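You operate a simulated robot arm through the tools that you are given. There is no shell and no other tool. Be economical: measure what you need, move in short steps, check, and stop when the job is done.

You are at the controls of a simulated two-armed robot. One attempt, no reset.

TASK
Pick up the grease pot from the top of the grading bench with one hand, pass it to the other hand and put it on the deck behind the sight glass. Set down upright: grease pot.

The check looks at the end state, three seconds after you hand in, the way a careful person would. Anything else that was tipped, shoved, dropped, spilled or broken makes it a failure.

THE ROBOT
Two 7-joint arms with two-finger parallel grippers on one trunk, on a base that drives. Base frame: it is fixed to the floor where the robot stands at the start and does not move with it; the origin is under the middle of the robot, x ahead of it, y to its left, z up. Readings come in cm, rad, newtons and seconds.
The left shoulder is at the start at [-8.2, 11.9, 85.1], the right one opposite. With the tool pointing down near the work surface each hand reaches from about 16 to 58 cm from the robot's upright axis, wherever it stands, measured 20 degrees to its own side. Places, roughly: deck behind the sight glass (13x15 cm) [-294, 74, 84]. Payload 3.43 kg a hand.
The tool frame of a hand sits at the grasp point between the pads (the TCP): z along the fingers, y along the line on which they close. The tips reach 3 cm beyond it. The gripper opens to 9.4 cm. The fingers are 2.8 cm wide and 1 cm thick; the gripper's body (5 by 9.6 cm) begins 5.5 cm behind the TCP.
Orientation is that of the tool frame in the base frame, as a unit quaternion [x, y, z, w]. With the fingers straight down and closing along the base's y, the tool's x points along the base's -x, its y along +y and its z along -z.

THE INTERFACE
- The arms move only by the tool nudge_tool. It takes "left_rows", "right_rows" or both (then of equal length, played together; a hand with none holds still); each is a list of rows, each a list of 7 numbers: the shift along the base's x, y, z in units of 20 mm (1.0 is 20 mm), then the turn, a rotation vector about the base's x, y, z in units of 4 degrees (1.0 is 4 degrees), then the closure in counts, from 0 (fully open) to 255 (shut). In form: [[x, y, z, ax, ay, az, claw], ...]. A call has 1 to 12 rows; each row shifts and turns the commanded pose from where the row before left it. A call with a number of a shift or a turn outside -1 to 1 is refused whole. Rows are played at 5 a second. More than 5 cm and 0.15 rad between two rows, or a gripper value outside its range, and nothing of the call is played. Where a pose cannot be reached the arm comes as near as it can. A force on the tool above 40 N (or 10 N above the force at the start of the call, whichever is more), or a blocked arm, ends the call early, and 0.2 s more pass. Each finger travels about 15.3 cm/s and halts on what it meets, pressing with about 32 N; the grip force reading is that of the motor and also rises with nothing between the fingers. The clock runs only during rows and for 0.2 s after the last one: add rows that do not move to give the fingers time. The reply holds the time, the measured pose of the TCP, the force on the tool along the base axes, the opening and the grip force, in the units named above and with some noise, with the torque about the TCP (base axes, N m) and any sound that the robot's microphone picked up.
- Cameras (640 x 400 px; columns grow to the right, rows downward): "scene" is now at [2.7, -0.04, 155.32]; the picture's right is [-0.01, -1.00, 0.00], its down [-0.82, 0.01, -0.57] and it looks along [0.57, -0.01, -0.82] (base axes); focal length 280 px, centre (320, 200). "left" rides on the left gripper at [7.6, -1.4, -10.2] in its tool frame; the picture's right is [0.18, 0.98, 0.00], its down [-0.75, 0.14, -0.64] and it looks along [-0.63, 0.12, 0.77] (tool axes); focal length 243 px, centre (320, 200). "right" rides on the right gripper at [7.6, 1.4, -10.3] in its tool frame; the picture's right is [-0.18, 0.98, 0.00], its down [-0.75, -0.14, -0.64] and it looks along [-0.63, -0.12, 0.77] (tool axes); focal length 243 px, centre (320, 200). There is no depth. A picture from a camera that has moved, and an enlarged one, comes with that camera's place and axes in the base frame and with its lens.
- get_image(camera): a new picture of that camera. It takes no simulated time.
- slide_trunk(by): slides the trunk up (or, below 0, down) by that many cm; the arms and the scene camera ride with it, the base frame stays. It gives what a move gives, with no picture.
- steer(legs): drives the robot by 1 to 6 legs, each [ahead, left, turn to the left] in cm, cm and rad, along the robot's own axes; the way and the turn of a leg run together, so that a leg with both is an arc; at most 150 cm and 3.142 rad a leg. The arms and the cameras ride along, it lands a little off, and it stops where it bumps. It gives what a move gives.
- pan_tilt(pan, tilt): turns the head with the scene camera to pan (to the left, within 2.496 rad either way) and tilt (down, from -0.506 to 1.204), counted from straight ahead of the robot. It gives what a move gives.
- enlarge(camera, box): a new picture of the part [left, top, right, bottom] of that camera's present view, enlarged. It takes no simulated time.
- hand_in(): hands the job in; it is judged then, once.

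Go step by step. Nothing tells you exact positions but the pictures and the camera data: compare them with the known pose of the tool, close in by small moves and look again before you grip or let go. The budget is 120 turns and 92 pictures, counting those below and the enlarged ones. Unless the task says otherwise, let go and move clear before handing in, and close with one line.

The tools are called after "Call:" as name(argument=value, ...) on one line, values as JSON. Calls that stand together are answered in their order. nudge_tool: Moves the arms, as the interface text tells. Its arguments: {"type":"object","properties":{"left_rows":{"type":"array","items":{"type":"array","items":{"type":"number"}}},"right_rows":{"type":"array","items":{"type":"array","items":{"type":"number"}}}},"required":[]} The other tools are called the same way: slide_trunk (by) slides the trunk up or down; steer (legs) drives the base; pan_tilt (pan, tilt) turns the head that bears the scene camera; get_image (camera) takes a picture; enlarge (camera, box) takes an enlarged picture of a part of a camera's view; hand_in () hands the job in.

At the start:

```text
t: 0.0
left_tcp_pos: [35.74, 23.87, 102.28]
left_ee_rot: [0.0, 1.0, 0.0, 0.0]
left_force: [0.7, -0.7, 0.3]
left_torque: [0.01, -0.02, -0.02]
left_finger_gap: 9.41
left_finger_force: 0.2
right_tcp_pos: [29.27, -5.95, 111.96]
right_ee_rot: [0.0, 1.0, 0.0, 0.0]
right_force: [0.4, 0.7, 0.9]
right_torque: [-0.01, -0.01, -0.01]
right_finger_gap: 9.41
right_finger_force: 0.1
trunk travel left (down, up): [-27.5, 6.0]
robot x, y, heading: [-0.19, -0.27, -0.001]
head pan, tilt: [-0.01, 0.96]
```

scene: 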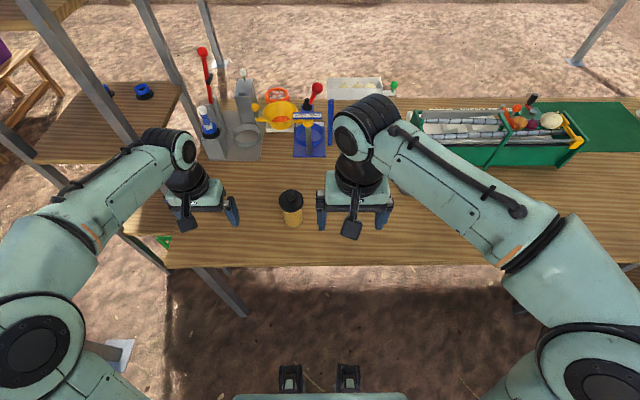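
right: 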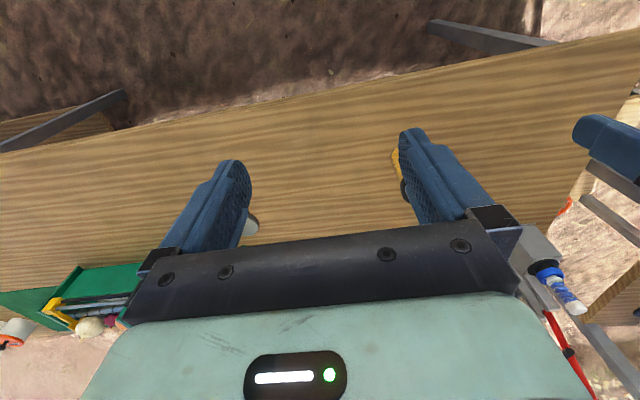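
left: 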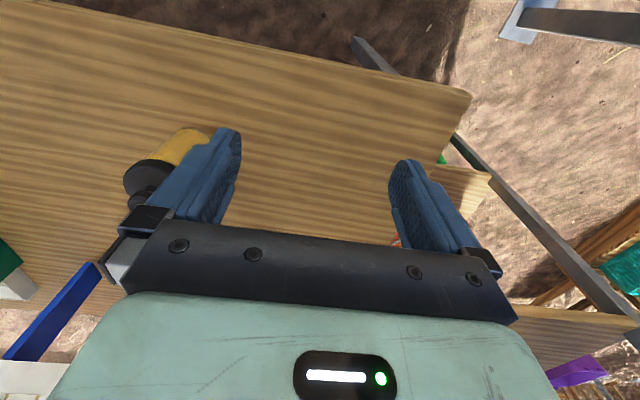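

I see the grease pot (amber body, black lid) on the bench, between the two hands, at roughly [45, 7.5, 80]. I'll enlarge it, and look around for the destination.

Call:
enlarge(camera="scene", box=[180, 60, 400, 260])

Call:
pan_tilt(pan=2.49, tilt=0.3)

Call:
get_image(camera="scene")

```text
2.00 times, centred on (290, 160) of scene
camera zoom: at [2.7, -0.04, 155.32], right [-0.01, -1.0, 0.0], down [-0.82, 0.01, -0.57], along [0.57, -0.01, -0.82], focal length 560 px, centre (380, 280)
```

zoom: 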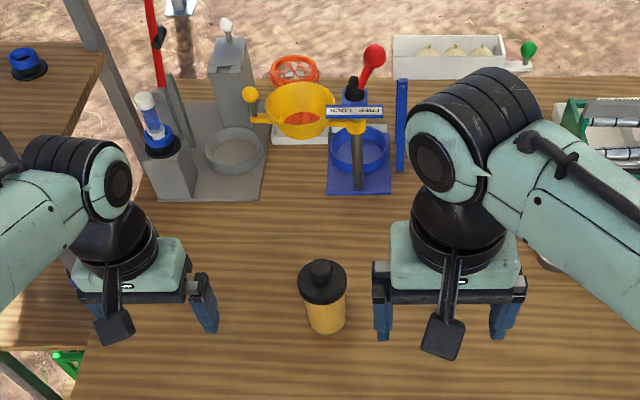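

```text
t: 2.3
left_tcp_pos: [35.76, 24.1, 102.28]
left_ee_rot: [0.0, 1.0, 0.0, 0.001]
left_force: [-0.3, 0.1, 0.4]
left_torque: [0.0, -0.02, -0.02]
left_finger_gap: 9.38
left_finger_force: 0.1
right_tcp_pos: [29.13, -5.81, 111.89]
right_ee_rot: [0.0, 1.0, 0.0, -0.001]
right_force: [-0.4, 0.7, 0.5]
right_torque: [-0.01, -0.01, -0.02]
right_finger_gap: 9.39
right_finger_force: 0.0
trunk travel left (down, up): [-27.5, 6.0]
robot x, y, heading: [-0.05, -0.34, 0.0]
head pan, tilt: [2.491, 0.3]
```

```text
87 pictures are left
camera scene: at [-11.93, 5.69, 160.98], right [0.61, 0.8, 0.0], down [0.24, -0.18, -0.96], along [-0.76, 0.58, -0.3], focal length 280 px, centre (320, 200)
```

scene: 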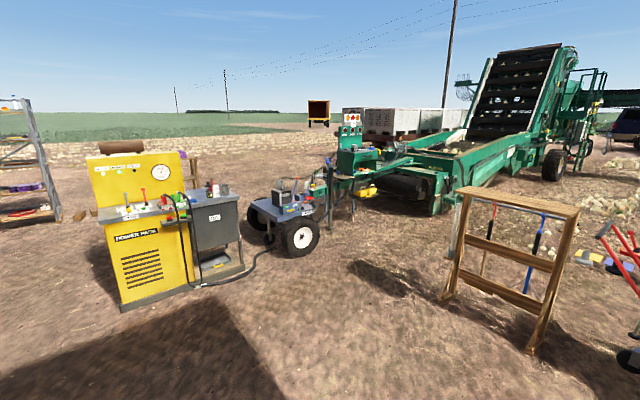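

The destination is at about pixel (201,194), on the yellow power pack's side deck. I'll enlarge there.

Call:
enlarge(camera="scene", box=[90, 130, 250, 230])

Call:
enlarge(camera="scene", box=[165, 165, 245, 215])

```text
4.00 times, centred on (170, 180) of scene
camera zoom: at [-11.93, 5.69, 160.98], right [0.61, 0.8, 0.0], down [0.24, -0.18, -0.96], along [-0.76, 0.58, -0.3], focal length 1120 px, centre (920, 280)
```

zoom: 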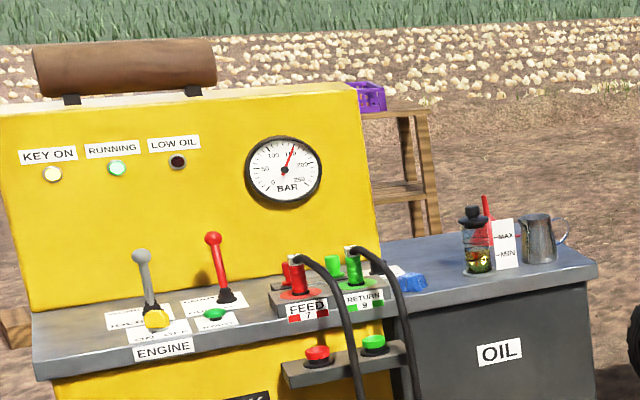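

```text
8.00 times, centred on (205, 190) of scene
camera zoom: at [-11.93, 5.69, 160.98], right [0.61, 0.8, 0.0], down [0.24, -0.18, -0.96], along [-0.76, 0.58, -0.3], focal length 2241 px, centre (1240, 280)
```

zoom: 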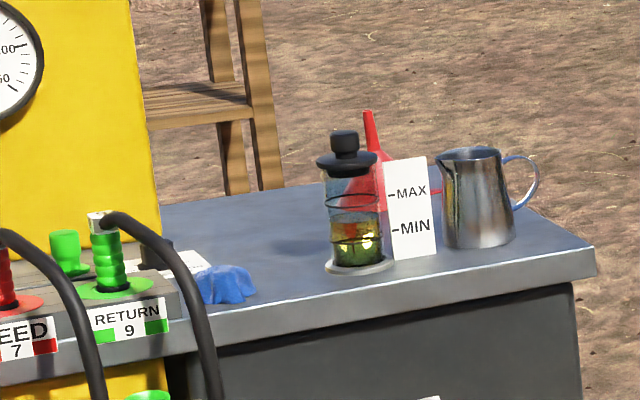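

The goal is on the oil tank's deck, behind the sight glass. I'll measure the pot first, with the head back and the left hand's camera.

Call:
pan_tilt(pan=0.15, tilt=0.9)

Call:
enlarge(camera="scene", box=[280, 140, 380, 240])

Call:
enlarge(camera="left", box=[100, 100, 260, 220])

```text
t: 4.4
left_tcp_pos: [35.64, 23.93, 102.28]
left_ee_rot: [0.001, 1.0, 0.0, 0.0]
left_force: [0.1, 0.4, -0.8]
left_torque: [-0.01, -0.03, 0.02]
left_finger_gap: 9.4
left_finger_force: 0.1
right_tcp_pos: [29.19, -6.09, 111.84]
right_ee_rot: [0.0, 1.0, 0.0, 0.001]
right_force: [-0.9, -0.3, 0.6]
right_torque: [0.01, 0.0, -0.03]
right_finger_gap: 9.41
right_finger_force: 0.2
trunk travel left (down, up): [-27.5, 6.0]
robot x, y, heading: [-0.04, 0.22, -0.002]
head pan, tilt: [0.15, 0.901]
```

```text
4.00 times, centred on (330, 190) of scene
camera zoom: at [2.95, 1.17, 155.76], right [0.15, -0.99, 0.0], down [-0.77, -0.12, -0.62], along [0.61, 0.09, -0.78], focal length 1120 px, centre (280, 240)
```

zoom: 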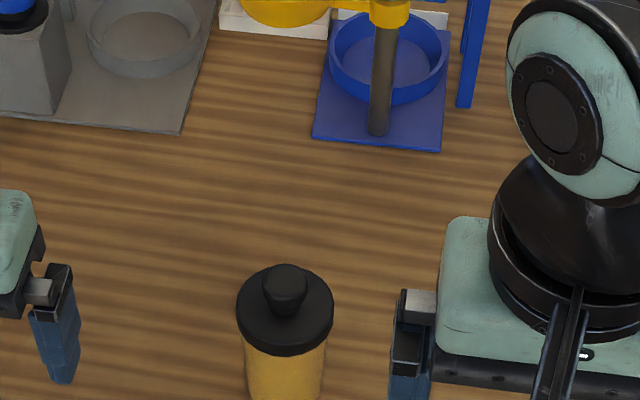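

```text
3.33 times, centred on (180, 160) of left
camera zoom: at [28.0, 22.41, 112.6], right [-0.18, 0.98, 0.0], down [0.75, 0.14, 0.64], along [0.63, 0.12, -0.77], focal length 809 px, centre (787, 333)
```

zoom: 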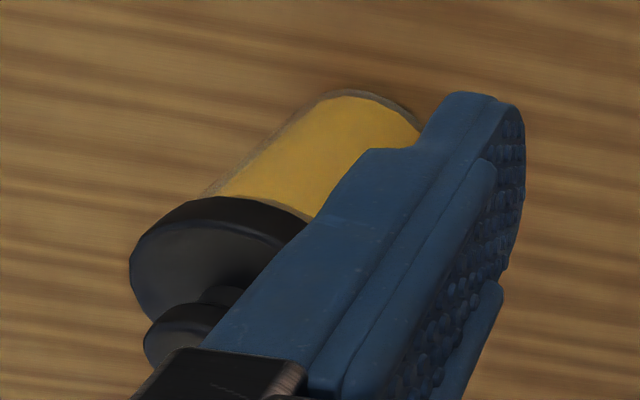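

The pot is about 6 cm across, standing near [46, 7.5, 80]. The plan is for the right hand to grip the body horizontally from the right, closing along x. The left hand then takes it from above, closing along y, and sets it down. First I'll turn the right hand level, high and clear of everything.

Call:
nudge_tool(right_rows=[[0, -0.8, 0, 0.9623, 0.9623, -0.9623, 0], [0, -0.8, 0, 0.9623, 0.9623, -0.9623, 0], [0, -0.8, 0, 0.9623, 0.9623, -0.9623, 0], [0, -0.8, 0, 0.9623, 0.9623, -0.9623, 0], [0, -0.8, 0, 0.9623, 0.9623, -0.9623, 0], [0, -0.8, 0, 0.9623, 0.9623, -0.9623, 0], [0, -0.8, 0, 0.9623, 0.9623, -0.9623, 0], [0, -0.8, 0, 0.9623, 0.9623, -0.9623, 0], [0, 0, 0, 0.9623, 0.9623, -0.9623, 0]])

Call:
nudge_tool(right_rows=[[0, 0, 0, 0.9623, 0.9623, -0.9623, 0], [0, 0, 0, 0.9623, 0.9623, -0.9623, 0], [0, 0, 0, 0.9623, 0.9623, -0.9623, 0], [0, 0, 0, 0.9623, 0.9623, -0.9623, 0], [0, 0, 0, 0.9623, 0.9623, -0.9623, 0], [0, 0, 0, 0.9623, 0.9623, -0.9623, 0], [0, 0, 0, 0.9623, 0.9623, -0.9623, 0], [0, 0, 0, 0.9623, 0.9623, -0.9623, 0], [0, 0, 0, 0.9623, 0.9623, -0.9623, 0], [0, 0, 0, 0, 0, 0, 0]])

Call:
get_image(camera="right")

Call:
get_image(camera="scene")

```text
t: 6.4
left_tcp_pos: [35.69, 24.02, 102.3]
left_ee_rot: [0.0, 1.0, 0.001, -0.001]
left_force: [0.5, 0.3, -0.5]
left_torque: [-0.03, 0.01, 0.01]
left_finger_gap: 9.39
left_finger_force: 0.0
right_tcp_pos: [29.2, -18.8, 111.89]
right_ee_rot: [0.29, 0.865, 0.291, -0.29]
right_force: [-0.4, -0.4, 0.2]
right_torque: [0.01, -0.02, -0.01]
right_finger_gap: 9.39
right_finger_force: 0.0
trunk travel left (down, up): [-27.5, 6.0]
robot x, y, heading: [0.15, -0.11, 0.001]
head pan, tilt: [0.15, 0.901]
```

```text
t: 8.6
left_tcp_pos: [35.76, 24.03, 102.21]
left_ee_rot: [0.0, 1.0, 0.0, 0.0]
left_force: [-0.8, 0.4, -0.8]
left_torque: [-0.06, -0.04, -0.01]
left_finger_gap: 9.4
left_finger_force: 0.2
right_tcp_pos: [29.18, -18.76, 111.96]
right_ee_rot: [-0.5, -0.499, -0.5, 0.5]
right_force: [-0.2, 0.0, -0.3]
right_torque: [-0.03, 0.0, 0.02]
right_finger_gap: 9.39
right_finger_force: 0.0
trunk travel left (down, up): [-27.5, 6.0]
robot x, y, heading: [-0.21, -0.05, 0.001]
head pan, tilt: [0.15, 0.901]
```

```text
82 pictures are left
camera right: at [30.56, -29.03, 119.48], right [0.98, 0.0, -0.19], down [-0.14, -0.64, -0.75], along [-0.12, 0.77, -0.63], focal length 243 px, centre (320, 200)
```

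right: 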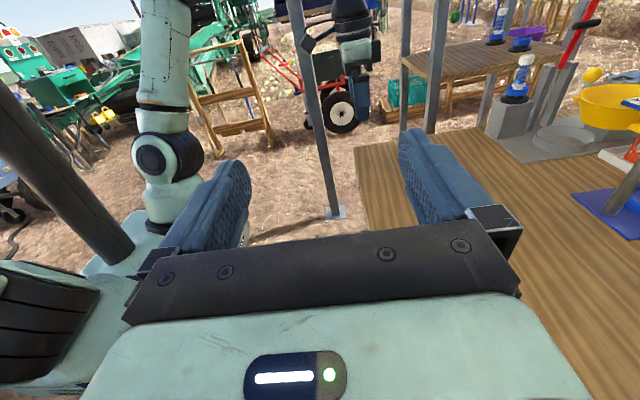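

```text
81 pictures are left
camera scene: at [2.97, 1.16, 155.76], right [0.15, -0.99, 0.0], down [-0.77, -0.12, -0.62], along [0.61, 0.09, -0.78], focal length 280 px, centre (320, 200)
```

scene: 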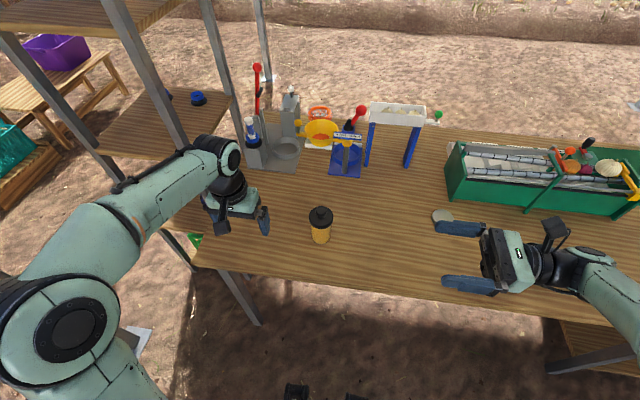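

The right hand is level now. I'll bring it towards the pot's line, still above it, and look.

Call:
nudge_tool(right_rows=[[0.95, 0, -0.5, 0, 0, 0, 0], [0.95, 0, -0.5, 0, 0, 0, 0], [0.95, 0, -0.5, 0, 0, 0, 0], [0.95, 0, -0.5, 0, 0, 0, 0], [0.95, 0, -0.5, 0, 0, 0, 0], [0.95, 0, -0.5, 0, 0, 0, 0], [0.95, 0, -0.5, 0, 0, 0, 0], [0.95, 0, -0.5, 0, 0, 0, 0], [0.9, 0, -0.5, 0, 0, 0, 0], [0, 0, -0.5, 0, 0, 0, 0], [0, 0, 0, 0, 0, 0, 0]])

Call:
get_image(camera="right")

Call:
get_image(camera="scene")

```text
t: 11.0
left_tcp_pos: [35.68, 24.0, 102.26]
left_ee_rot: [0.0, 1.0, -0.001, 0.0]
left_force: [1.0, 0.4, -0.7]
left_torque: [0.03, 0.02, 0.01]
left_finger_gap: 9.4
left_finger_force: 0.0
right_tcp_pos: [46.14, -18.86, 102.0]
right_ee_rot: [0.5, 0.5, 0.5, -0.5]
right_force: [0.5, -0.3, -0.3]
right_torque: [0.01, 0.02, 0.01]
right_finger_gap: 9.41
right_finger_force: 0.1
trunk travel left (down, up): [-27.5, 6.0]
robot x, y, heading: [-0.29, 0.11, 0.002]
head pan, tilt: [0.15, 0.901]
```

```text
80 pictures are left
camera right: at [47.56, -29.09, 109.57], right [0.98, 0.0, -0.18], down [-0.14, -0.64, -0.75], along [-0.12, 0.77, -0.63], focal length 243 px, centre (320, 200)
```

right: 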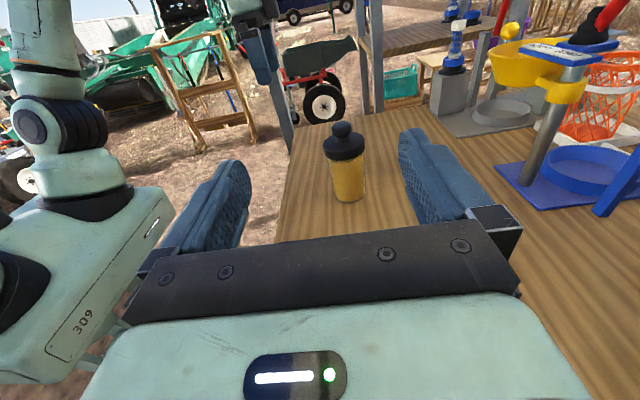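

```text
79 pictures are left
camera scene: at [2.96, 1.17, 155.76], right [0.15, -0.99, 0.0], down [-0.77, -0.12, -0.62], along [0.61, 0.09, -0.78], focal length 280 px, centre (320, 200)
```

scene: 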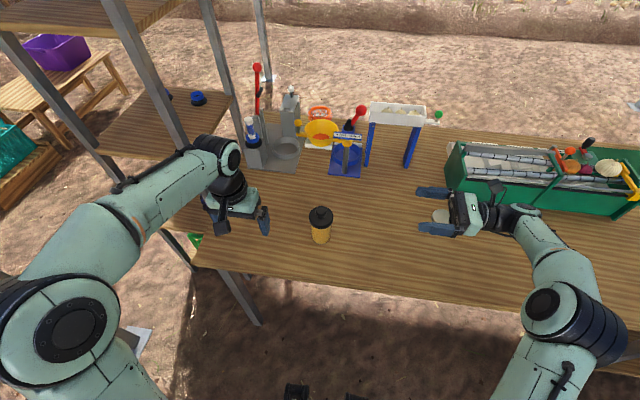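

Call:
enlarge(camera="right", box=[300, 110, 390, 210])

Call:
enlarge(camera="scene", box=[290, 195, 350, 255])

```text
4.00 times, centred on (345, 160) of right
camera zoom: at [47.56, -29.09, 109.57], right [0.98, 0.0, -0.18], down [-0.14, -0.64, -0.75], along [-0.12, 0.77, -0.63], focal length 970 px, centre (220, 360)
```

zoom: 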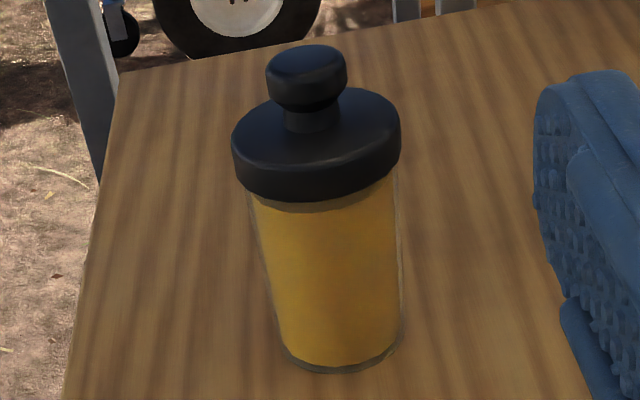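

```text
6.67 times, centred on (320, 225) of scene
camera zoom: at [2.96, 1.17, 155.76], right [0.15, -0.99, 0.0], down [-0.77, -0.12, -0.62], along [0.61, 0.09, -0.78], focal length 1867 px, centre (320, 33)
```

zoom: 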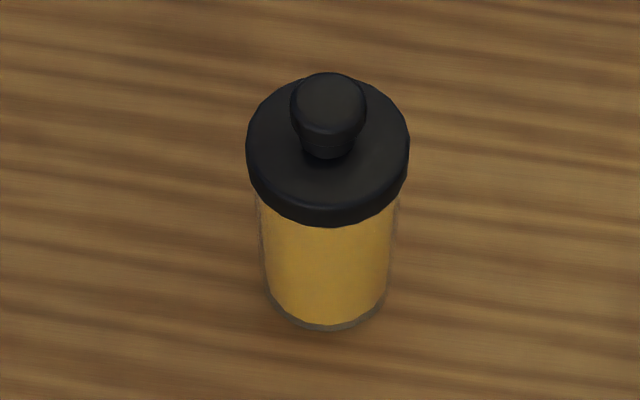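

The pot base is at about [47.8, 7.5, 80]. The body reaches z≈89.5 and the knob top is at about 94. I'll bring the right hand in beside it and down to grip height, then check.

Call:
nudge_tool(right_rows=[[0.4, 1, 0, 0, 0, 0, 0], [0.4, 1, 0, 0, 0, 0, 0], [0, 1, 0, 0, 0, 0, 0], [0, 1, -0.5, 0, 0, 0, 0], [0, 1, -1, 0, 0, 0, 0], [0, 1, -1, 0, 0, 0, 0], [0, 0, -1, 0, 0, 0, 0], [0, 0, -1, 0, 0, 0, 0], [0, 0, -1, 0, 0, 0, 0], [0, 0, -1, 0, 0, 0, 0], [0, 0, -1, 0, 0, 0, 0], [0, 0, 0, 0, 0, 0, 0]])

Call:
get_image(camera="right")

Call:
get_image(camera="scene")

```text
t: 13.6
left_tcp_pos: [35.55, 23.94, 102.23]
left_ee_rot: [-0.001, 1.0, 0.0, 0.001]
left_force: [0.8, -0.5, 0.6]
left_torque: [-0.01, 0.02, 0.01]
left_finger_gap: 9.41
left_finger_force: 0.0
right_tcp_pos: [47.67, -6.75, 86.95]
right_ee_rot: [0.501, 0.5, 0.5, -0.5]
right_force: [0.4, 0.2, -0.2]
right_torque: [0.0, 0.03, 0.0]
right_finger_gap: 9.41
right_finger_force: 0.1
trunk travel left (down, up): [-27.5, 6.0]
robot x, y, heading: [-0.19, -0.07, -0.0]
head pan, tilt: [0.15, 0.901]
```

```text
76 pictures are left
camera right: at [49.16, -17.05, 94.4], right [0.98, 0.0, -0.18], down [-0.14, -0.64, -0.75], along [-0.12, 0.77, -0.63], focal length 243 px, centre (320, 200)
```

right: 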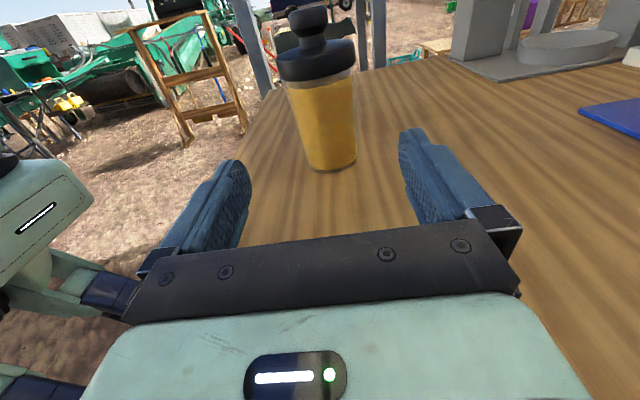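

```text
75 pictures are left
camera scene: at [2.94, 1.16, 155.76], right [0.15, -0.99, 0.0], down [-0.77, -0.12, -0.62], along [0.61, 0.09, -0.78], focal length 280 px, centre (320, 200)
```

scene: 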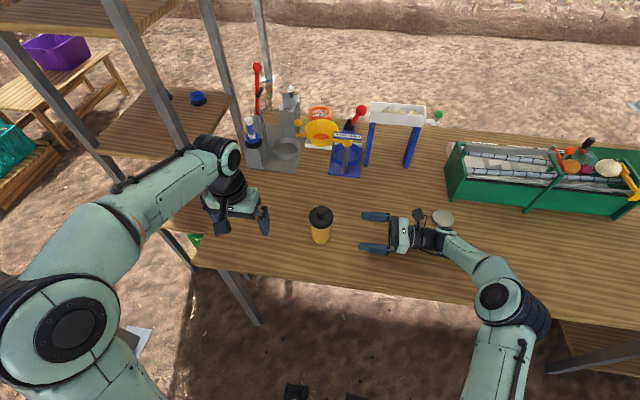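

The estimate checks out. I'll go down to z≈84.5 and slide in to the pot.

Call:
nudge_tool(right_rows=[[0, 0, -0.6, 0, 0, 0, 0], [0, 0, -0.6, 0, 0, 0, 0], [0, 1, 0, 0, 0, 0, 0], [0, 1, 0, 0, 0, 0, 0], [0, 1, 0, 0, 0, 0, 0], [0, 1, 0, 0, 0, 0, 0], [0, 1, 0, 0, 0, 0, 0], [0, 1, 0, 0, 0, 0, 0], [0, 1, 0, 0, 0, 0, 0], [0, 0, 0, 0, 0, 0, 0]])

Call:
get_image(camera="right")

Call:
get_image(camera="scene")

```text
t: 15.8
left_tcp_pos: [35.65, 23.95, 102.26]
left_ee_rot: [0.0, 1.0, 0.0, 0.0]
left_force: [-0.1, -0.5, -0.5]
left_torque: [0.0, 0.02, 0.0]
left_finger_gap: 9.4
left_finger_force: 0.1
right_tcp_pos: [47.72, 7.33, 84.61]
right_ee_rot: [0.5, 0.5, 0.501, -0.5]
right_force: [0.2, -2.9, 7.5]
right_torque: [-0.83, 0.11, 0.01]
right_finger_gap: 9.38
right_finger_force: 0.1
trunk travel left (down, up): [-27.5, 6.0]
robot x, y, heading: [-0.14, 0.07, -0.003]
head pan, tilt: [0.15, 0.901]
```

```text
74 pictures are left
camera right: at [49.15, -3.0, 92.16], right [0.98, 0.0, -0.18], down [-0.14, -0.64, -0.75], along [-0.12, 0.77, -0.63], focal length 243 px, centre (320, 200)
```

right: 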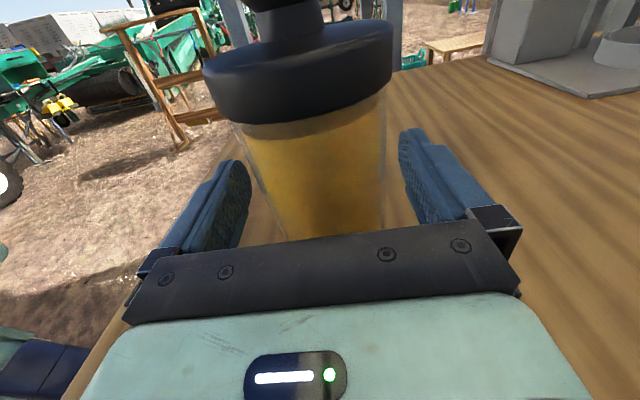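

```text
73 pictures are left
camera scene: at [2.89, 1.12, 155.76], right [0.15, -0.99, 0.0], down [-0.77, -0.12, -0.62], along [0.61, 0.09, -0.78], focal length 280 px, centre (320, 200)
```

scene: 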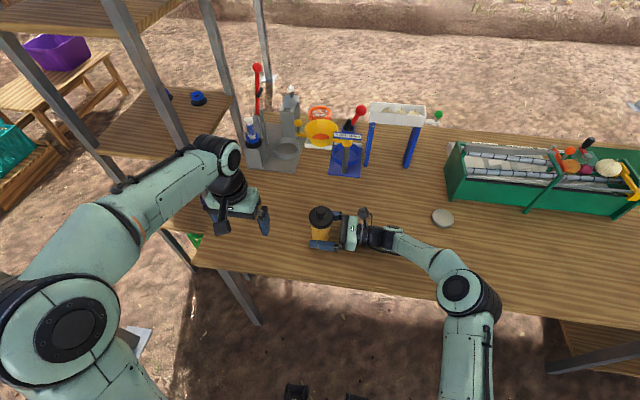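

There's a light upward contact, which is probably the wrist brushing the table. I'll lift by 6 mm and recheck.

Call:
nudge_tool(right_rows=[[0, 0, 0.3, 0, 0, 0, 0], [0, 0, 0, 0, 0, 0, 0]])

Call:
enlarge(camera="scene", box=[280, 180, 380, 270])

```text
t: 16.4
left_tcp_pos: [35.71, 23.95, 102.31]
left_ee_rot: [0.0, 1.0, 0.0, 0.0]
left_force: [-0.1, -0.4, 0.2]
left_torque: [-0.01, 0.01, -0.03]
left_finger_gap: 9.4
left_finger_force: 0.1
right_tcp_pos: [47.7, 7.37, 85.09]
right_ee_rot: [0.501, 0.5, 0.499, -0.501]
right_force: [-0.4, -0.6, 0.9]
right_torque: [-0.02, -0.01, -0.03]
right_finger_gap: 9.39
right_finger_force: 0.0
trunk travel left (down, up): [-27.5, 6.0]
robot x, y, heading: [0.06, 0.12, 0.003]
head pan, tilt: [0.15, 0.901]
```

```text
4.44 times, centred on (330, 225) of scene
camera zoom: at [2.96, 1.16, 155.75], right [0.15, -0.99, 0.0], down [-0.77, -0.12, -0.62], along [0.61, 0.09, -0.78], focal length 1245 px, centre (276, 89)
```

zoom: 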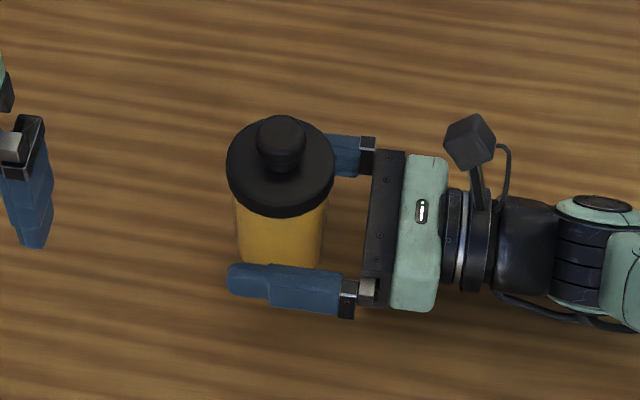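

The contact is gone. I'll close on the body.

Call:
nudge_tool(right_rows=[[0, 0, 0, 0, 0, 0, 70], [0, 0, 0, 0, 0, 0, 110], [0, 0, 0, 0, 0, 0, 180], [0, 0, 0, 0, 0, 0, 255], [0, 0, 0, 0, 0, 0, 255]])

Call:
nudge_tool(right_rows=[[0, 0, 0.3, 0, 0, 0, 255], [0, 0, 0.7, 0, 0, 0, 255], [0, 0, 0.7, 0, 0, 0, 255], [0, 0, 0, 0, 0, 0, 255]])

Call:
get_image(camera="right")

Call:
get_image(camera="scene")

```text
t: 17.6
left_tcp_pos: [35.66, 23.98, 102.25]
left_ee_rot: [0.0, 1.0, 0.0, 0.0]
left_force: [0.0, 0.2, 0.5]
left_torque: [0.01, -0.01, -0.01]
left_finger_gap: 9.4
left_finger_force: 0.0
right_tcp_pos: [47.73, 7.33, 85.15]
right_ee_rot: [0.5, 0.5, 0.5, -0.499]
right_force: [-0.8, -0.4, -0.2]
right_torque: [-0.02, 0.0, 0.03]
right_finger_gap: 6.63
right_finger_force: 31.3
trunk travel left (down, up): [-27.5, 6.0]
robot x, y, heading: [-0.09, -0.08, -0.004]
head pan, tilt: [0.15, 0.901]
```

```text
t: 18.6
left_tcp_pos: [35.73, 23.91, 102.21]
left_ee_rot: [0.0, 1.0, 0.0, 0.0]
left_force: [0.0, -0.3, 0.4]
left_torque: [-0.01, -0.01, 0.02]
left_finger_gap: 9.39
left_finger_force: 0.1
right_tcp_pos: [47.65, 7.33, 88.55]
right_ee_rot: [0.502, 0.499, 0.5, -0.5]
right_force: [-0.3, 0.5, -2.6]
right_torque: [0.03, -0.02, -0.01]
right_finger_gap: 6.63
right_finger_force: 32.3
trunk travel left (down, up): [-27.5, 6.0]
robot x, y, heading: [-0.42, -0.14, 0.001]
head pan, tilt: [0.15, 0.901]
```

```text
71 pictures are left
camera right: at [49.11, -3.01, 96.04], right [0.98, 0.0, -0.18], down [-0.14, -0.64, -0.75], along [-0.12, 0.77, -0.63], focal length 243 px, centre (320, 200)
```

right: 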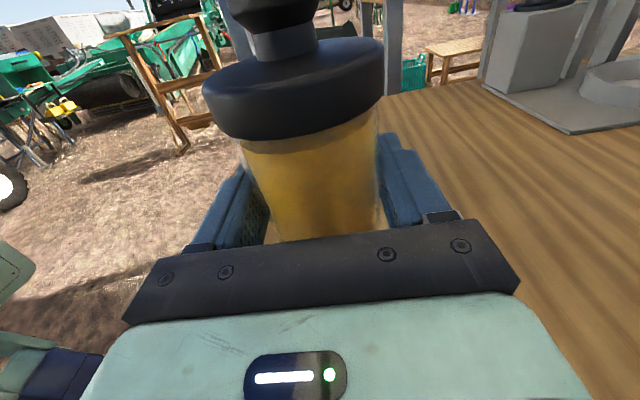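

```text
70 pictures are left
camera scene: at [2.98, 1.16, 155.76], right [0.15, -0.99, 0.0], down [-0.78, -0.12, -0.62], along [0.61, 0.09, -0.78], focal length 280 px, centre (320, 200)
```

scene: 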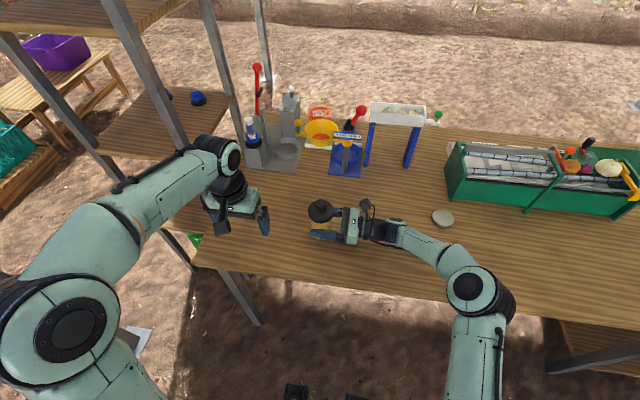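

The pot is held (6.6 cm, about 2.6 N). I'll lift it well clear and bring it in close to the body.

Call:
nudge_tool(right_rows=[[0, 0, 1, 0, 0, 0, 255], [0, 0, 1, 0, 0, 0, 255], [0, 0, 1, 0, 0, 0, 255], [0, 0, 1, 0, 0, 0, 255], [0, -0.3, 1, 0, 0, 0, 255], [-0.9, -0.5, 1, 0, 0, 0, 255], [-1, -0.5, 1, 0, 0, 0, 255], [-1, -0.5, 0.5, 0, 0, 0, 255], [-1, -0.5, 0, 0, 0, 0, 255], [-1, -0.5, 0, 0, 0, 0, 255], [-1, 0, 0, 0, 0, 0, 255], [-1, 0, 0, 0, 0, 0, 255]])

Call:
get_image(camera="scene")

```text
t: 21.2
left_tcp_pos: [35.62, 23.92, 102.31]
left_ee_rot: [0.001, 1.0, 0.0, 0.0]
left_force: [0.1, 0.7, 1.6]
left_torque: [0.04, 0.01, -0.02]
left_finger_gap: 9.4
left_finger_force: 0.1
right_tcp_pos: [33.84, 1.64, 103.58]
right_ee_rot: [0.5, 0.501, 0.5, -0.5]
right_force: [-0.5, 0.9, -2.0]
right_torque: [-0.02, -0.02, -0.01]
right_finger_gap: 6.63
right_finger_force: 31.4
trunk travel left (down, up): [-27.5, 6.0]
robot x, y, heading: [0.0, -0.05, -0.0]
head pan, tilt: [0.15, 0.901]
```

```text
69 pictures are left
camera scene: at [2.91, 1.16, 155.76], right [0.15, -0.99, 0.0], down [-0.77, -0.12, -0.62], along [0.61, 0.09, -0.78], focal length 280 px, centre (320, 200)
```

scene: 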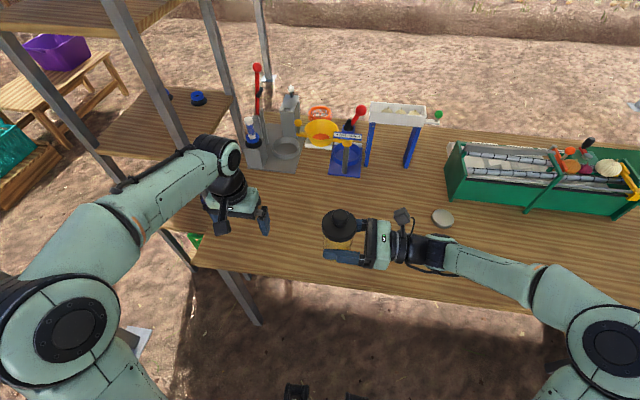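

The pot is up at z≈104. Before choosing the hand-over grip I want to see the destination closely, so I'll back away from the bench and turn to face it.

Call:
steer(legs=[[-60, 0, 0], [0, 0, 3.1]])

Call:
pan_tilt(pan=-0.1, tilt=0.3)

Call:
get_image(camera="scene")

```text
t: 31.7
left_tcp_pos: [-96.62, -21.57, 102.28]
left_ee_rot: [0.999, -0.038, 0.0, 0.0]
left_force: [-0.1, 0.5, 0.0]
left_torque: [0.02, -0.03, 0.04]
left_finger_gap: 9.42
left_finger_force: 0.2
right_tcp_pos: [-93.23, 0.64, 103.71]
right_ee_rot: [0.481, -0.518, 0.48, 0.519]
right_force: [0.1, 0.0, -2.3]
right_torque: [-0.02, -0.01, -0.01]
right_finger_gap: 6.66
right_finger_force: 32.4
trunk travel left (down, up): [-27.5, 6.0]
robot x, y, heading: [-59.55, -0.5, 3.065]
head pan, tilt: [0.15, 0.901]
```

```text
t: 32.7
left_tcp_pos: [-96.62, -21.44, 102.27]
left_ee_rot: [0.999, -0.037, 0.0, 0.0]
left_force: [0.0, 0.6, 0.0]
left_torque: [0.01, 0.03, 0.01]
left_finger_gap: 9.4
left_finger_force: 0.1
right_tcp_pos: [-93.32, 0.7, 103.76]
right_ee_rot: [0.481, -0.519, 0.481, 0.519]
right_force: [-0.1, -0.1, -2.7]
right_torque: [0.03, 0.01, -0.01]
right_finger_gap: 6.64
right_finger_force: 31.8
trunk travel left (down, up): [-27.5, 6.0]
robot x, y, heading: [-58.99, 0.22, 3.068]
head pan, tilt: [-0.099, 0.3]
```

```text
68 pictures are left
camera scene: at [-64.17, 1.02, 160.98], right [0.17, 0.98, 0.0], down [0.29, -0.05, -0.95], along [-0.94, 0.17, -0.3], focal length 280 px, centre (320, 200)
```

scene: 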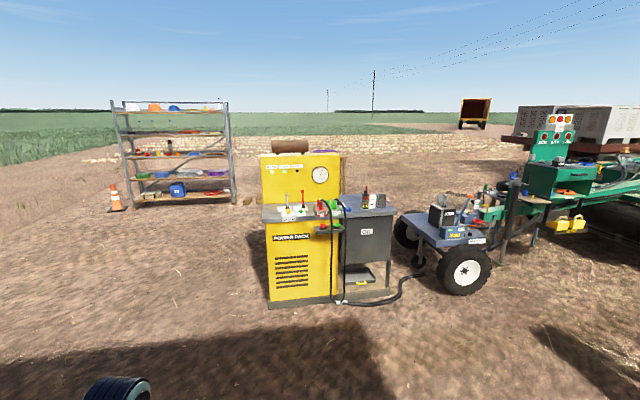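

Call:
enlarge(camera="scene", box=[240, 130, 420, 310])

Call:
pan_tilt(pan=0.0, tilt=1.2)

Call:
get_image(camera="scene")

```text
2.22 times, centred on (330, 220) of scene
camera zoom: at [-64.17, 1.02, 160.98], right [0.17, 0.98, 0.0], down [0.29, -0.05, -0.95], along [-0.94, 0.17, -0.3], focal length 622 px, centre (298, 156)
```

zoom: 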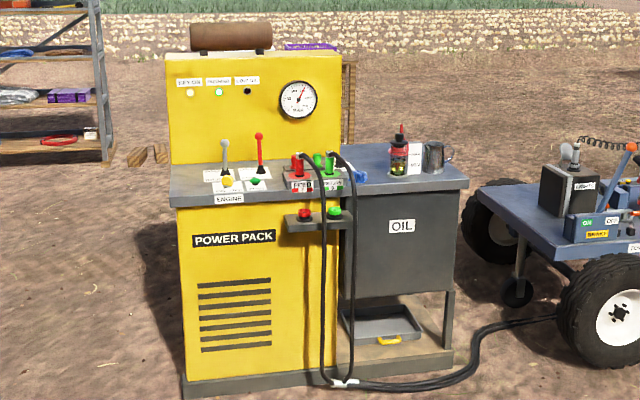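

```text
t: 33.9
left_tcp_pos: [-96.6, -21.4, 102.25]
left_ee_rot: [0.999, -0.038, 0.0, -0.001]
left_force: [-0.6, -0.3, 0.0]
left_torque: [0.01, 0.02, -0.05]
left_finger_gap: 9.4
left_finger_force: 0.0
right_tcp_pos: [-93.14, 0.54, 103.69]
right_ee_rot: [-0.48, 0.519, -0.481, -0.519]
right_force: [0.5, -1.0, -2.9]
right_torque: [0.0, 0.01, 0.02]
right_finger_gap: 6.61
right_finger_force: 32.3
trunk travel left (down, up): [-27.5, 6.0]
robot x, y, heading: [-59.12, -0.64, 3.065]
head pan, tilt: [0.0, 1.201]
```

```text
66 pictures are left
camera scene: at [-60.55, -0.18, 153.78], right [0.08, 1.0, 0.0], down [0.93, -0.07, -0.36], along [-0.36, 0.03, -0.93], focal length 280 px, centre (320, 200)
```

scene: 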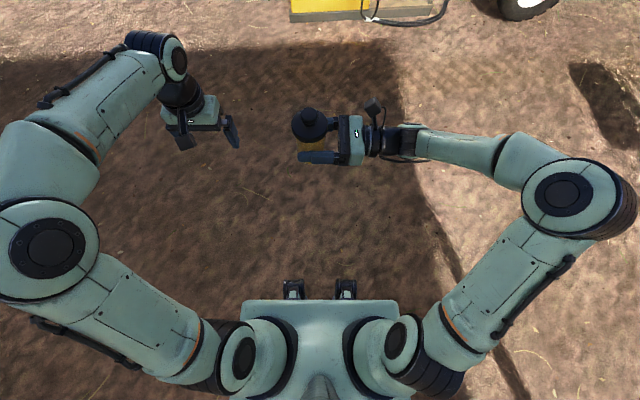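

The space behind the pack looks open, and approaching from the rear makes the reach short with nothing in between. I'll check the left side before driving round.

Call:
pan_tilt(pan=1.1, tilt=0.6)

Call:
get_image(camera="scene")

```text
t: 35.3
left_tcp_pos: [-96.6, -21.47, 102.32]
left_ee_rot: [0.999, -0.037, 0.0, 0.0]
left_force: [0.3, 0.2, -1.1]
left_torque: [0.0, -0.01, -0.04]
left_finger_gap: 9.43
left_finger_force: 0.1
right_tcp_pos: [-93.26, 0.71, 103.69]
right_ee_rot: [-0.48, 0.519, -0.48, -0.519]
right_force: [0.2, 0.0, -3.0]
right_torque: [0.03, 0.01, 0.02]
right_finger_gap: 6.61
right_finger_force: 32.2
trunk travel left (down, up): [-27.5, 6.0]
robot x, y, heading: [-59.59, -0.55, 3.065]
head pan, tilt: [1.1, 0.6]
```

```text
65 pictures are left
camera scene: at [-59.57, -8.15, 158.23], right [-0.85, 0.52, 0.0], down [0.29, 0.48, -0.82], along [-0.43, -0.7, -0.57], focal length 280 px, centre (320, 200)
```

scene: 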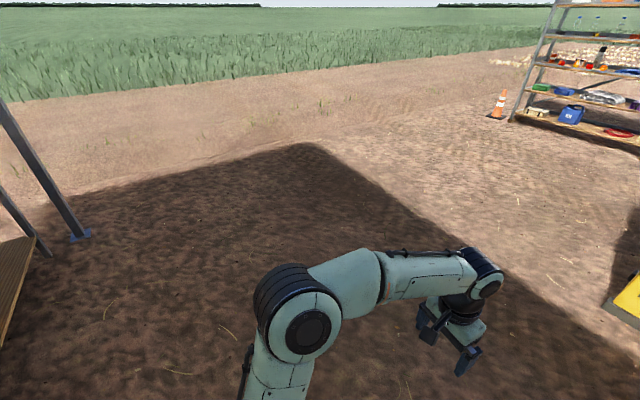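

It's clear. I'll drive left and past the pack.

Call:
steer(legs=[[0, 110, 0.076], [150, 0, 0], [150, 0, 0]])

Call:
pan_tilt(pan=-1.6, tilt=0.4)

Call:
get_image(camera="scene")

```text
t: 59.2
left_tcp_pos: [-396.88, -136.41, 102.35]
left_ee_rot: [1.0, 0.002, 0.0, 0.0]
left_force: [-0.4, -0.6, 0.3]
left_torque: [-0.03, 0.01, -0.03]
left_finger_gap: 9.39
left_finger_force: 0.0
right_tcp_pos: [-395.27, -114.17, 103.64]
right_ee_rot: [0.501, -0.499, 0.502, 0.498]
right_force: [0.4, -0.2, -2.7]
right_torque: [0.0, 0.01, 0.04]
right_finger_gap: 6.62
right_finger_force: 32.2
trunk travel left (down, up): [-27.5, 6.0]
robot x, y, heading: [-361.14, -112.47, -3.136]
head pan, tilt: [1.1, 0.6]
```

```text
t: 61.6
left_tcp_pos: [-396.93, -136.44, 102.27]
left_ee_rot: [1.0, 0.003, 0.0, 0.001]
left_force: [0.1, -0.1, 0.0]
left_torque: [0.02, -0.04, 0.02]
left_finger_gap: 9.38
left_finger_force: 0.1
right_tcp_pos: [-395.33, -114.17, 103.6]
right_ee_rot: [0.501, -0.499, 0.501, 0.499]
right_force: [0.2, -0.2, -1.8]
right_torque: [0.04, 0.0, 0.02]
right_finger_gap: 6.59
right_finger_force: 31.9
trunk travel left (down, up): [-27.5, 6.0]
robot x, y, heading: [-361.05, -112.84, -3.13]
head pan, tilt: [-1.6, 0.4]
```

```text
64 pictures are left
camera scene: at [-356.83, -103.09, 160.06], right [1.0, -0.02, 0.0], down [-0.01, -0.39, -0.92], along [0.02, 0.92, -0.39], focal length 280 px, centre (320, 200)
```

scene: 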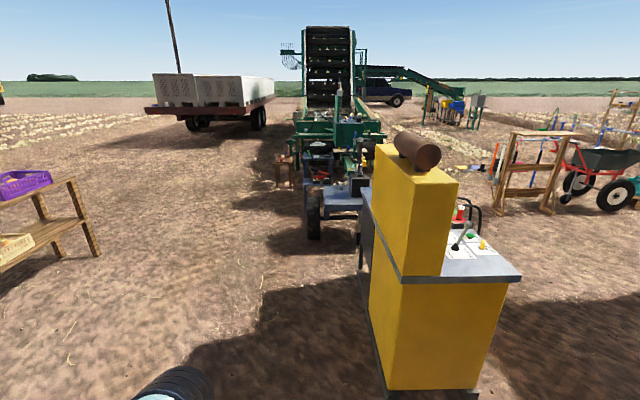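

The space behind the pack is open. I'll swing round behind the tank, staying well back, and turn to face it.

Call:
steer(legs=[[50, 0, 0], [0, -150, 0], [0, -35, 0], [0, 0, 3.13]])

Call:
pan_tilt(pan=0.0, tilt=0.6)

Call:
get_image(camera="scene")

```text
t: 88.2
left_tcp_pos: [-373.33, 97.58, 102.34]
left_ee_rot: [0.007, 1.0, 0.0, 0.0]
left_force: [0.9, -0.2, -0.7]
left_torque: [-0.03, -0.03, -0.03]
left_finger_gap: 9.41
left_finger_force: 0.1
right_tcp_pos: [-375.44, 75.47, 103.61]
right_ee_rot: [0.504, 0.496, 0.505, -0.495]
right_force: [-0.1, -0.3, -2.2]
right_torque: [-0.03, 0.01, -0.02]
right_finger_gap: 6.57
right_finger_force: 32.2
trunk travel left (down, up): [-27.5, 6.0]
robot x, y, heading: [-409.09, 74.37, -0.016]
head pan, tilt: [-1.6, 0.4]
```

```text
t: 89.9
left_tcp_pos: [-373.32, 97.63, 102.28]
left_ee_rot: [0.008, 1.0, 0.0, 0.0]
left_force: [0.2, -0.4, 0.0]
left_torque: [0.01, -0.02, 0.01]
left_finger_gap: 9.39
left_finger_force: 0.1
right_tcp_pos: [-375.55, 75.32, 103.71]
right_ee_rot: [0.504, 0.496, 0.504, -0.496]
right_force: [0.2, 0.5, -2.1]
right_torque: [-0.05, 0.03, -0.02]
right_finger_gap: 6.57
right_finger_force: 32.7
trunk travel left (down, up): [-27.5, 6.0]
robot x, y, heading: [-409.56, 74.37, -0.012]
head pan, tilt: [0.0, 0.6]
```

```text
63 pictures are left
camera scene: at [-405.08, 74.25, 158.24], right [-0.02, -1.0, 0.0], down [-0.56, 0.01, -0.83], along [0.82, -0.01, -0.56], focal length 280 px, centre (320, 200)
```

scene: 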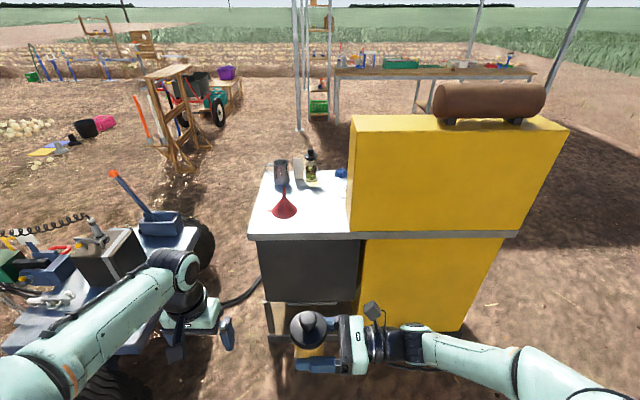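

Call:
enlarge(camera="scene", box=[235, 140, 375, 250])

```text
3.64 times, centred on (305, 195) of scene
camera zoom: at [-405.08, 74.25, 158.24], right [-0.02, -1.0, 0.0], down [-0.56, 0.01, -0.83], along [0.82, -0.01, -0.56], focal length 1018 px, centre (374, 218)
```

zoom: 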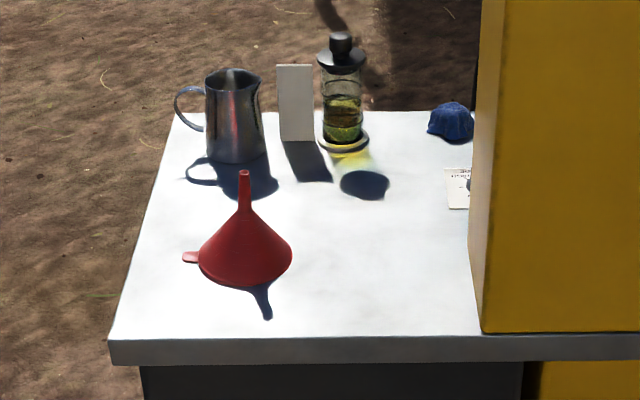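

The destination is clear. There's free deck between the red funnel (at about [-306, 89]) and the pack's yellow side (y≈61), behind the sight glass (at about [-277, 77]). I'll put the pot at about [-293, 75]. For the hand-over I'll move the right hand out a little and tilt the left hand 45° forward, above and behind.

Call:
nudge_tool(left_rows=[[-0.15, 0, 0.48, 0, -0.9375, 0, 38], [-0.15, 0, 0.48, 0, -0.9375, 0, 38], [-0.15, 0, 0.48, 0, -0.9375, 0, 38], [-0.15, 0, 0.48, 0, -0.9375, 0, 38], [-0.15, 0, 0.48, 0, -0.9375, 0, 38], [-0.15, 0, 0.48, 0, -0.9375, 0, 38], [-0.15, 0, 0.48, 0, -0.9375, 0, 38], [-0.15, 0, 0.48, 0, -0.9375, 0, 38], [-0.15, 0, 0.48, 0, -0.9375, 0, 38], [-0.15, 0, 0.48, 0, -0.9375, 0, 38], [-0.15, 0, 0.48, 0, -0.9375, 0, 38], [-0.15, 0, 0.48, 0, -0.9375, 0, 38]], right_rows=[[1, 0, 0, 0, 0, 0, 255], [1, 0, 0, 0, 0, 0, 255], [1, 0, 0, 0, 0, 0, 255], [1, 0, 0, 0, 0, 0, 255], [0, 0, 0, 0, 0, 0, 255], [0, 0, 0, 0, 0, 0, 255], [0, 0, 0, 0, 0, 0, 255], [0, 0, 0, 0, 0, 0, 255], [0, 0, 0, 0, 0, 0, 255], [0, 0, 0, 0, 0, 0, 255], [0, 0, 0, 0, 0, 0, 255], [0, 0, 0, 0, 0, 0, 255]])

Call:
get_image(camera="left")

Call:
pan_tilt(pan=0.0, tilt=1.0)

Call:
get_image(camera="scene")

```text
t: 92.5
left_tcp_pos: [-377.13, 97.56, 113.71]
left_ee_rot: [0.009, 0.924, 0.003, 0.383]
left_force: [0.3, -0.7, 0.2]
left_torque: [0.0, -0.03, -0.03]
left_finger_gap: 7.99
left_finger_force: 0.0
right_tcp_pos: [-367.37, 75.38, 103.73]
right_ee_rot: [0.505, 0.495, 0.504, -0.496]
right_force: [-0.1, -0.8, -2.0]
right_torque: [-0.02, -0.02, 0.02]
right_finger_gap: 6.55
right_finger_force: 32.1
trunk travel left (down, up): [-27.5, 6.0]
robot x, y, heading: [-409.84, 74.42, -0.017]
head pan, tilt: [0.0, 0.6]
```

```text
61 pictures are left
camera left: at [-389.8, 96.21, 115.69], right [-0.12, 0.99, -0.12], down [0.08, 0.13, 0.99], along [0.99, 0.11, -0.09], focal length 243 px, centre (320, 200)
```

left: 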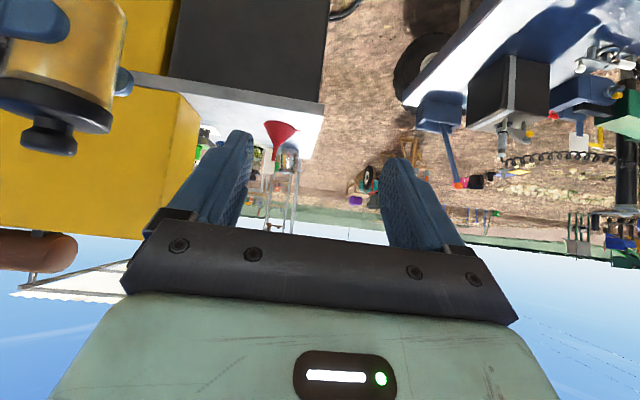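

```text
t: 93.3
left_tcp_pos: [-377.13, 97.73, 113.84]
left_ee_rot: [0.008, 0.924, 0.003, 0.383]
left_force: [-0.5, -0.7, -0.9]
left_torque: [-0.02, 0.03, -0.01]
left_finger_gap: 7.99
left_finger_force: 0.1
right_tcp_pos: [-367.47, 75.35, 103.75]
right_ee_rot: [0.504, 0.496, 0.504, -0.496]
right_force: [0.0, -0.8, -1.9]
right_torque: [0.0, -0.01, 0.03]
right_finger_gap: 6.53
right_finger_force: 32.1
trunk travel left (down, up): [-27.5, 6.0]
robot x, y, heading: [-409.23, 74.46, -0.018]
head pan, tilt: [0.0, 1.0]
```

```text
60 pictures are left
camera scene: at [-406.95, 74.29, 155.04], right [-0.02, -1.0, 0.0], down [-0.84, 0.01, -0.54], along [0.54, -0.01, -0.84], focal length 280 px, centre (320, 200)
```

scene: 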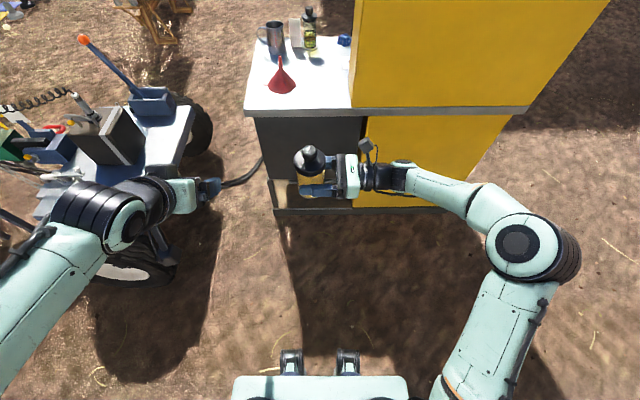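

Call:
enlarge(camera="scene", box=[270, 130, 390, 220])

Call:
get_image(camera="right")

```text
4.44 times, centred on (330, 175) of scene
camera zoom: at [-406.95, 74.29, 155.04], right [-0.02, -1.0, 0.0], down [-0.84, 0.01, -0.54], along [0.54, -0.01, -0.84], focal length 1245 px, centre (276, 311)
```

zoom: 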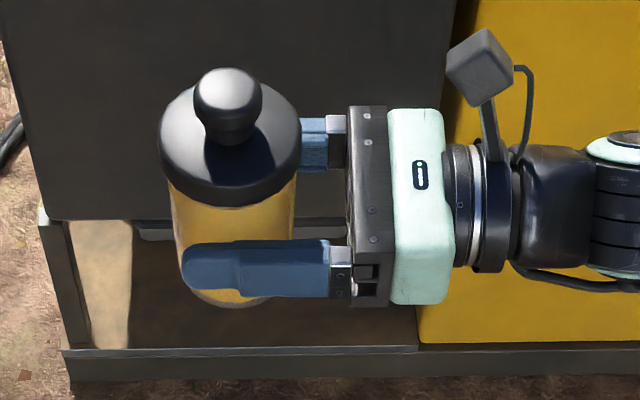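

```text
58 pictures are left
camera right: at [-366.19, 65.01, 111.25], right [0.98, -0.02, -0.18], down [-0.15, -0.64, -0.75], along [-0.11, 0.77, -0.63], focal length 243 px, centre (320, 200)
```

right: 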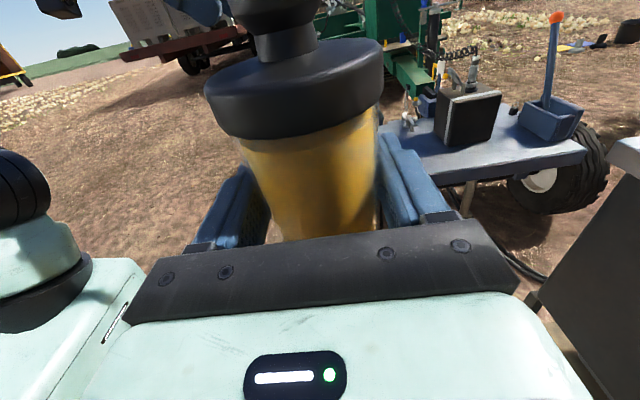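

The pot is upright and steady in the right hand, with its axis at about [-367.5, 75.9]. I'll slide the left hand across to line up behind and above it.

Call:
nudge_tool(left_rows=[[0, -0.99, 0, 0, 0, 0, 38], [0, -0.99, 0, 0, 0, 0, 38], [0, -0.99, 0, 0, 0, 0, 38], [0, -0.99, 0, 0, 0, 0, 38], [0, -0.99, 0, 0, 0, 0, 38], [0, -0.99, 0, 0, 0, 0, 38], [0, -0.99, 0, 0, 0, 0, 38], [0, -0.99, 0, 0, 0, 0, 38], [0, -0.99, 0, 0, 0, 0, 38], [0, -0.99, 0, 0, 0, 0, 38], [0, -0.99, 0, 0, 0, 0, 38], [0, 0, 0, 0, 0, 0, 38]])

Call:
get_image(camera="left")

Call:
get_image(camera="scene")

```text
t: 96.0
left_tcp_pos: [-377.07, 75.74, 113.78]
left_ee_rot: [0.008, 0.924, 0.003, 0.383]
left_force: [0.3, 0.1, 0.4]
left_torque: [0.04, 0.01, 0.0]
left_finger_gap: 8.01
left_finger_force: 0.1
right_tcp_pos: [-367.47, 75.48, 103.68]
right_ee_rot: [0.504, 0.496, 0.504, -0.496]
right_force: [-0.1, -0.4, -1.2]
right_torque: [0.01, -0.02, 0.01]
right_finger_gap: 6.57
right_finger_force: 31.9
trunk travel left (down, up): [-27.5, 6.0]
robot x, y, heading: [-409.77, 74.21, -0.018]
head pan, tilt: [0.0, 1.0]
```

```text
57 pictures are left
camera left: at [-389.75, 74.36, 115.73], right [-0.12, 0.99, -0.12], down [0.08, 0.13, 0.99], along [0.99, 0.11, -0.09], focal length 243 px, centre (320, 200)
```

left: 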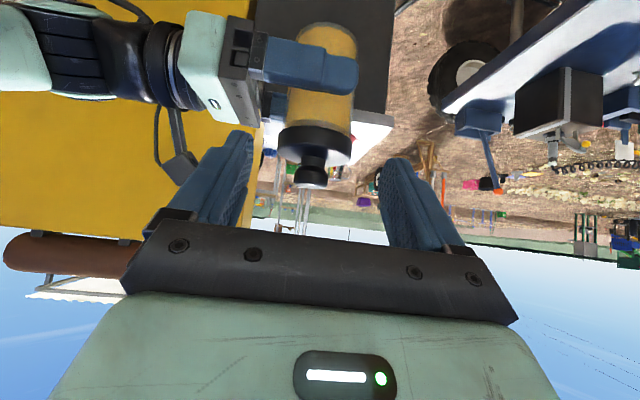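

```text
56 pictures are left
camera scene: at [-407.0, 74.3, 155.03], right [-0.02, -1.0, 0.0], down [-0.84, 0.01, -0.54], along [0.54, -0.01, -0.84], focal length 280 px, centre (320, 200)
```

scene: 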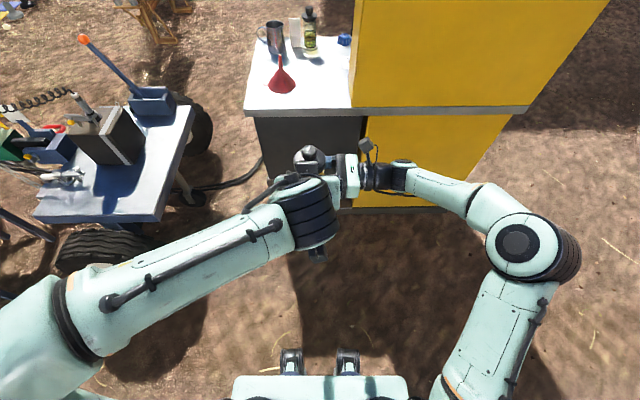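

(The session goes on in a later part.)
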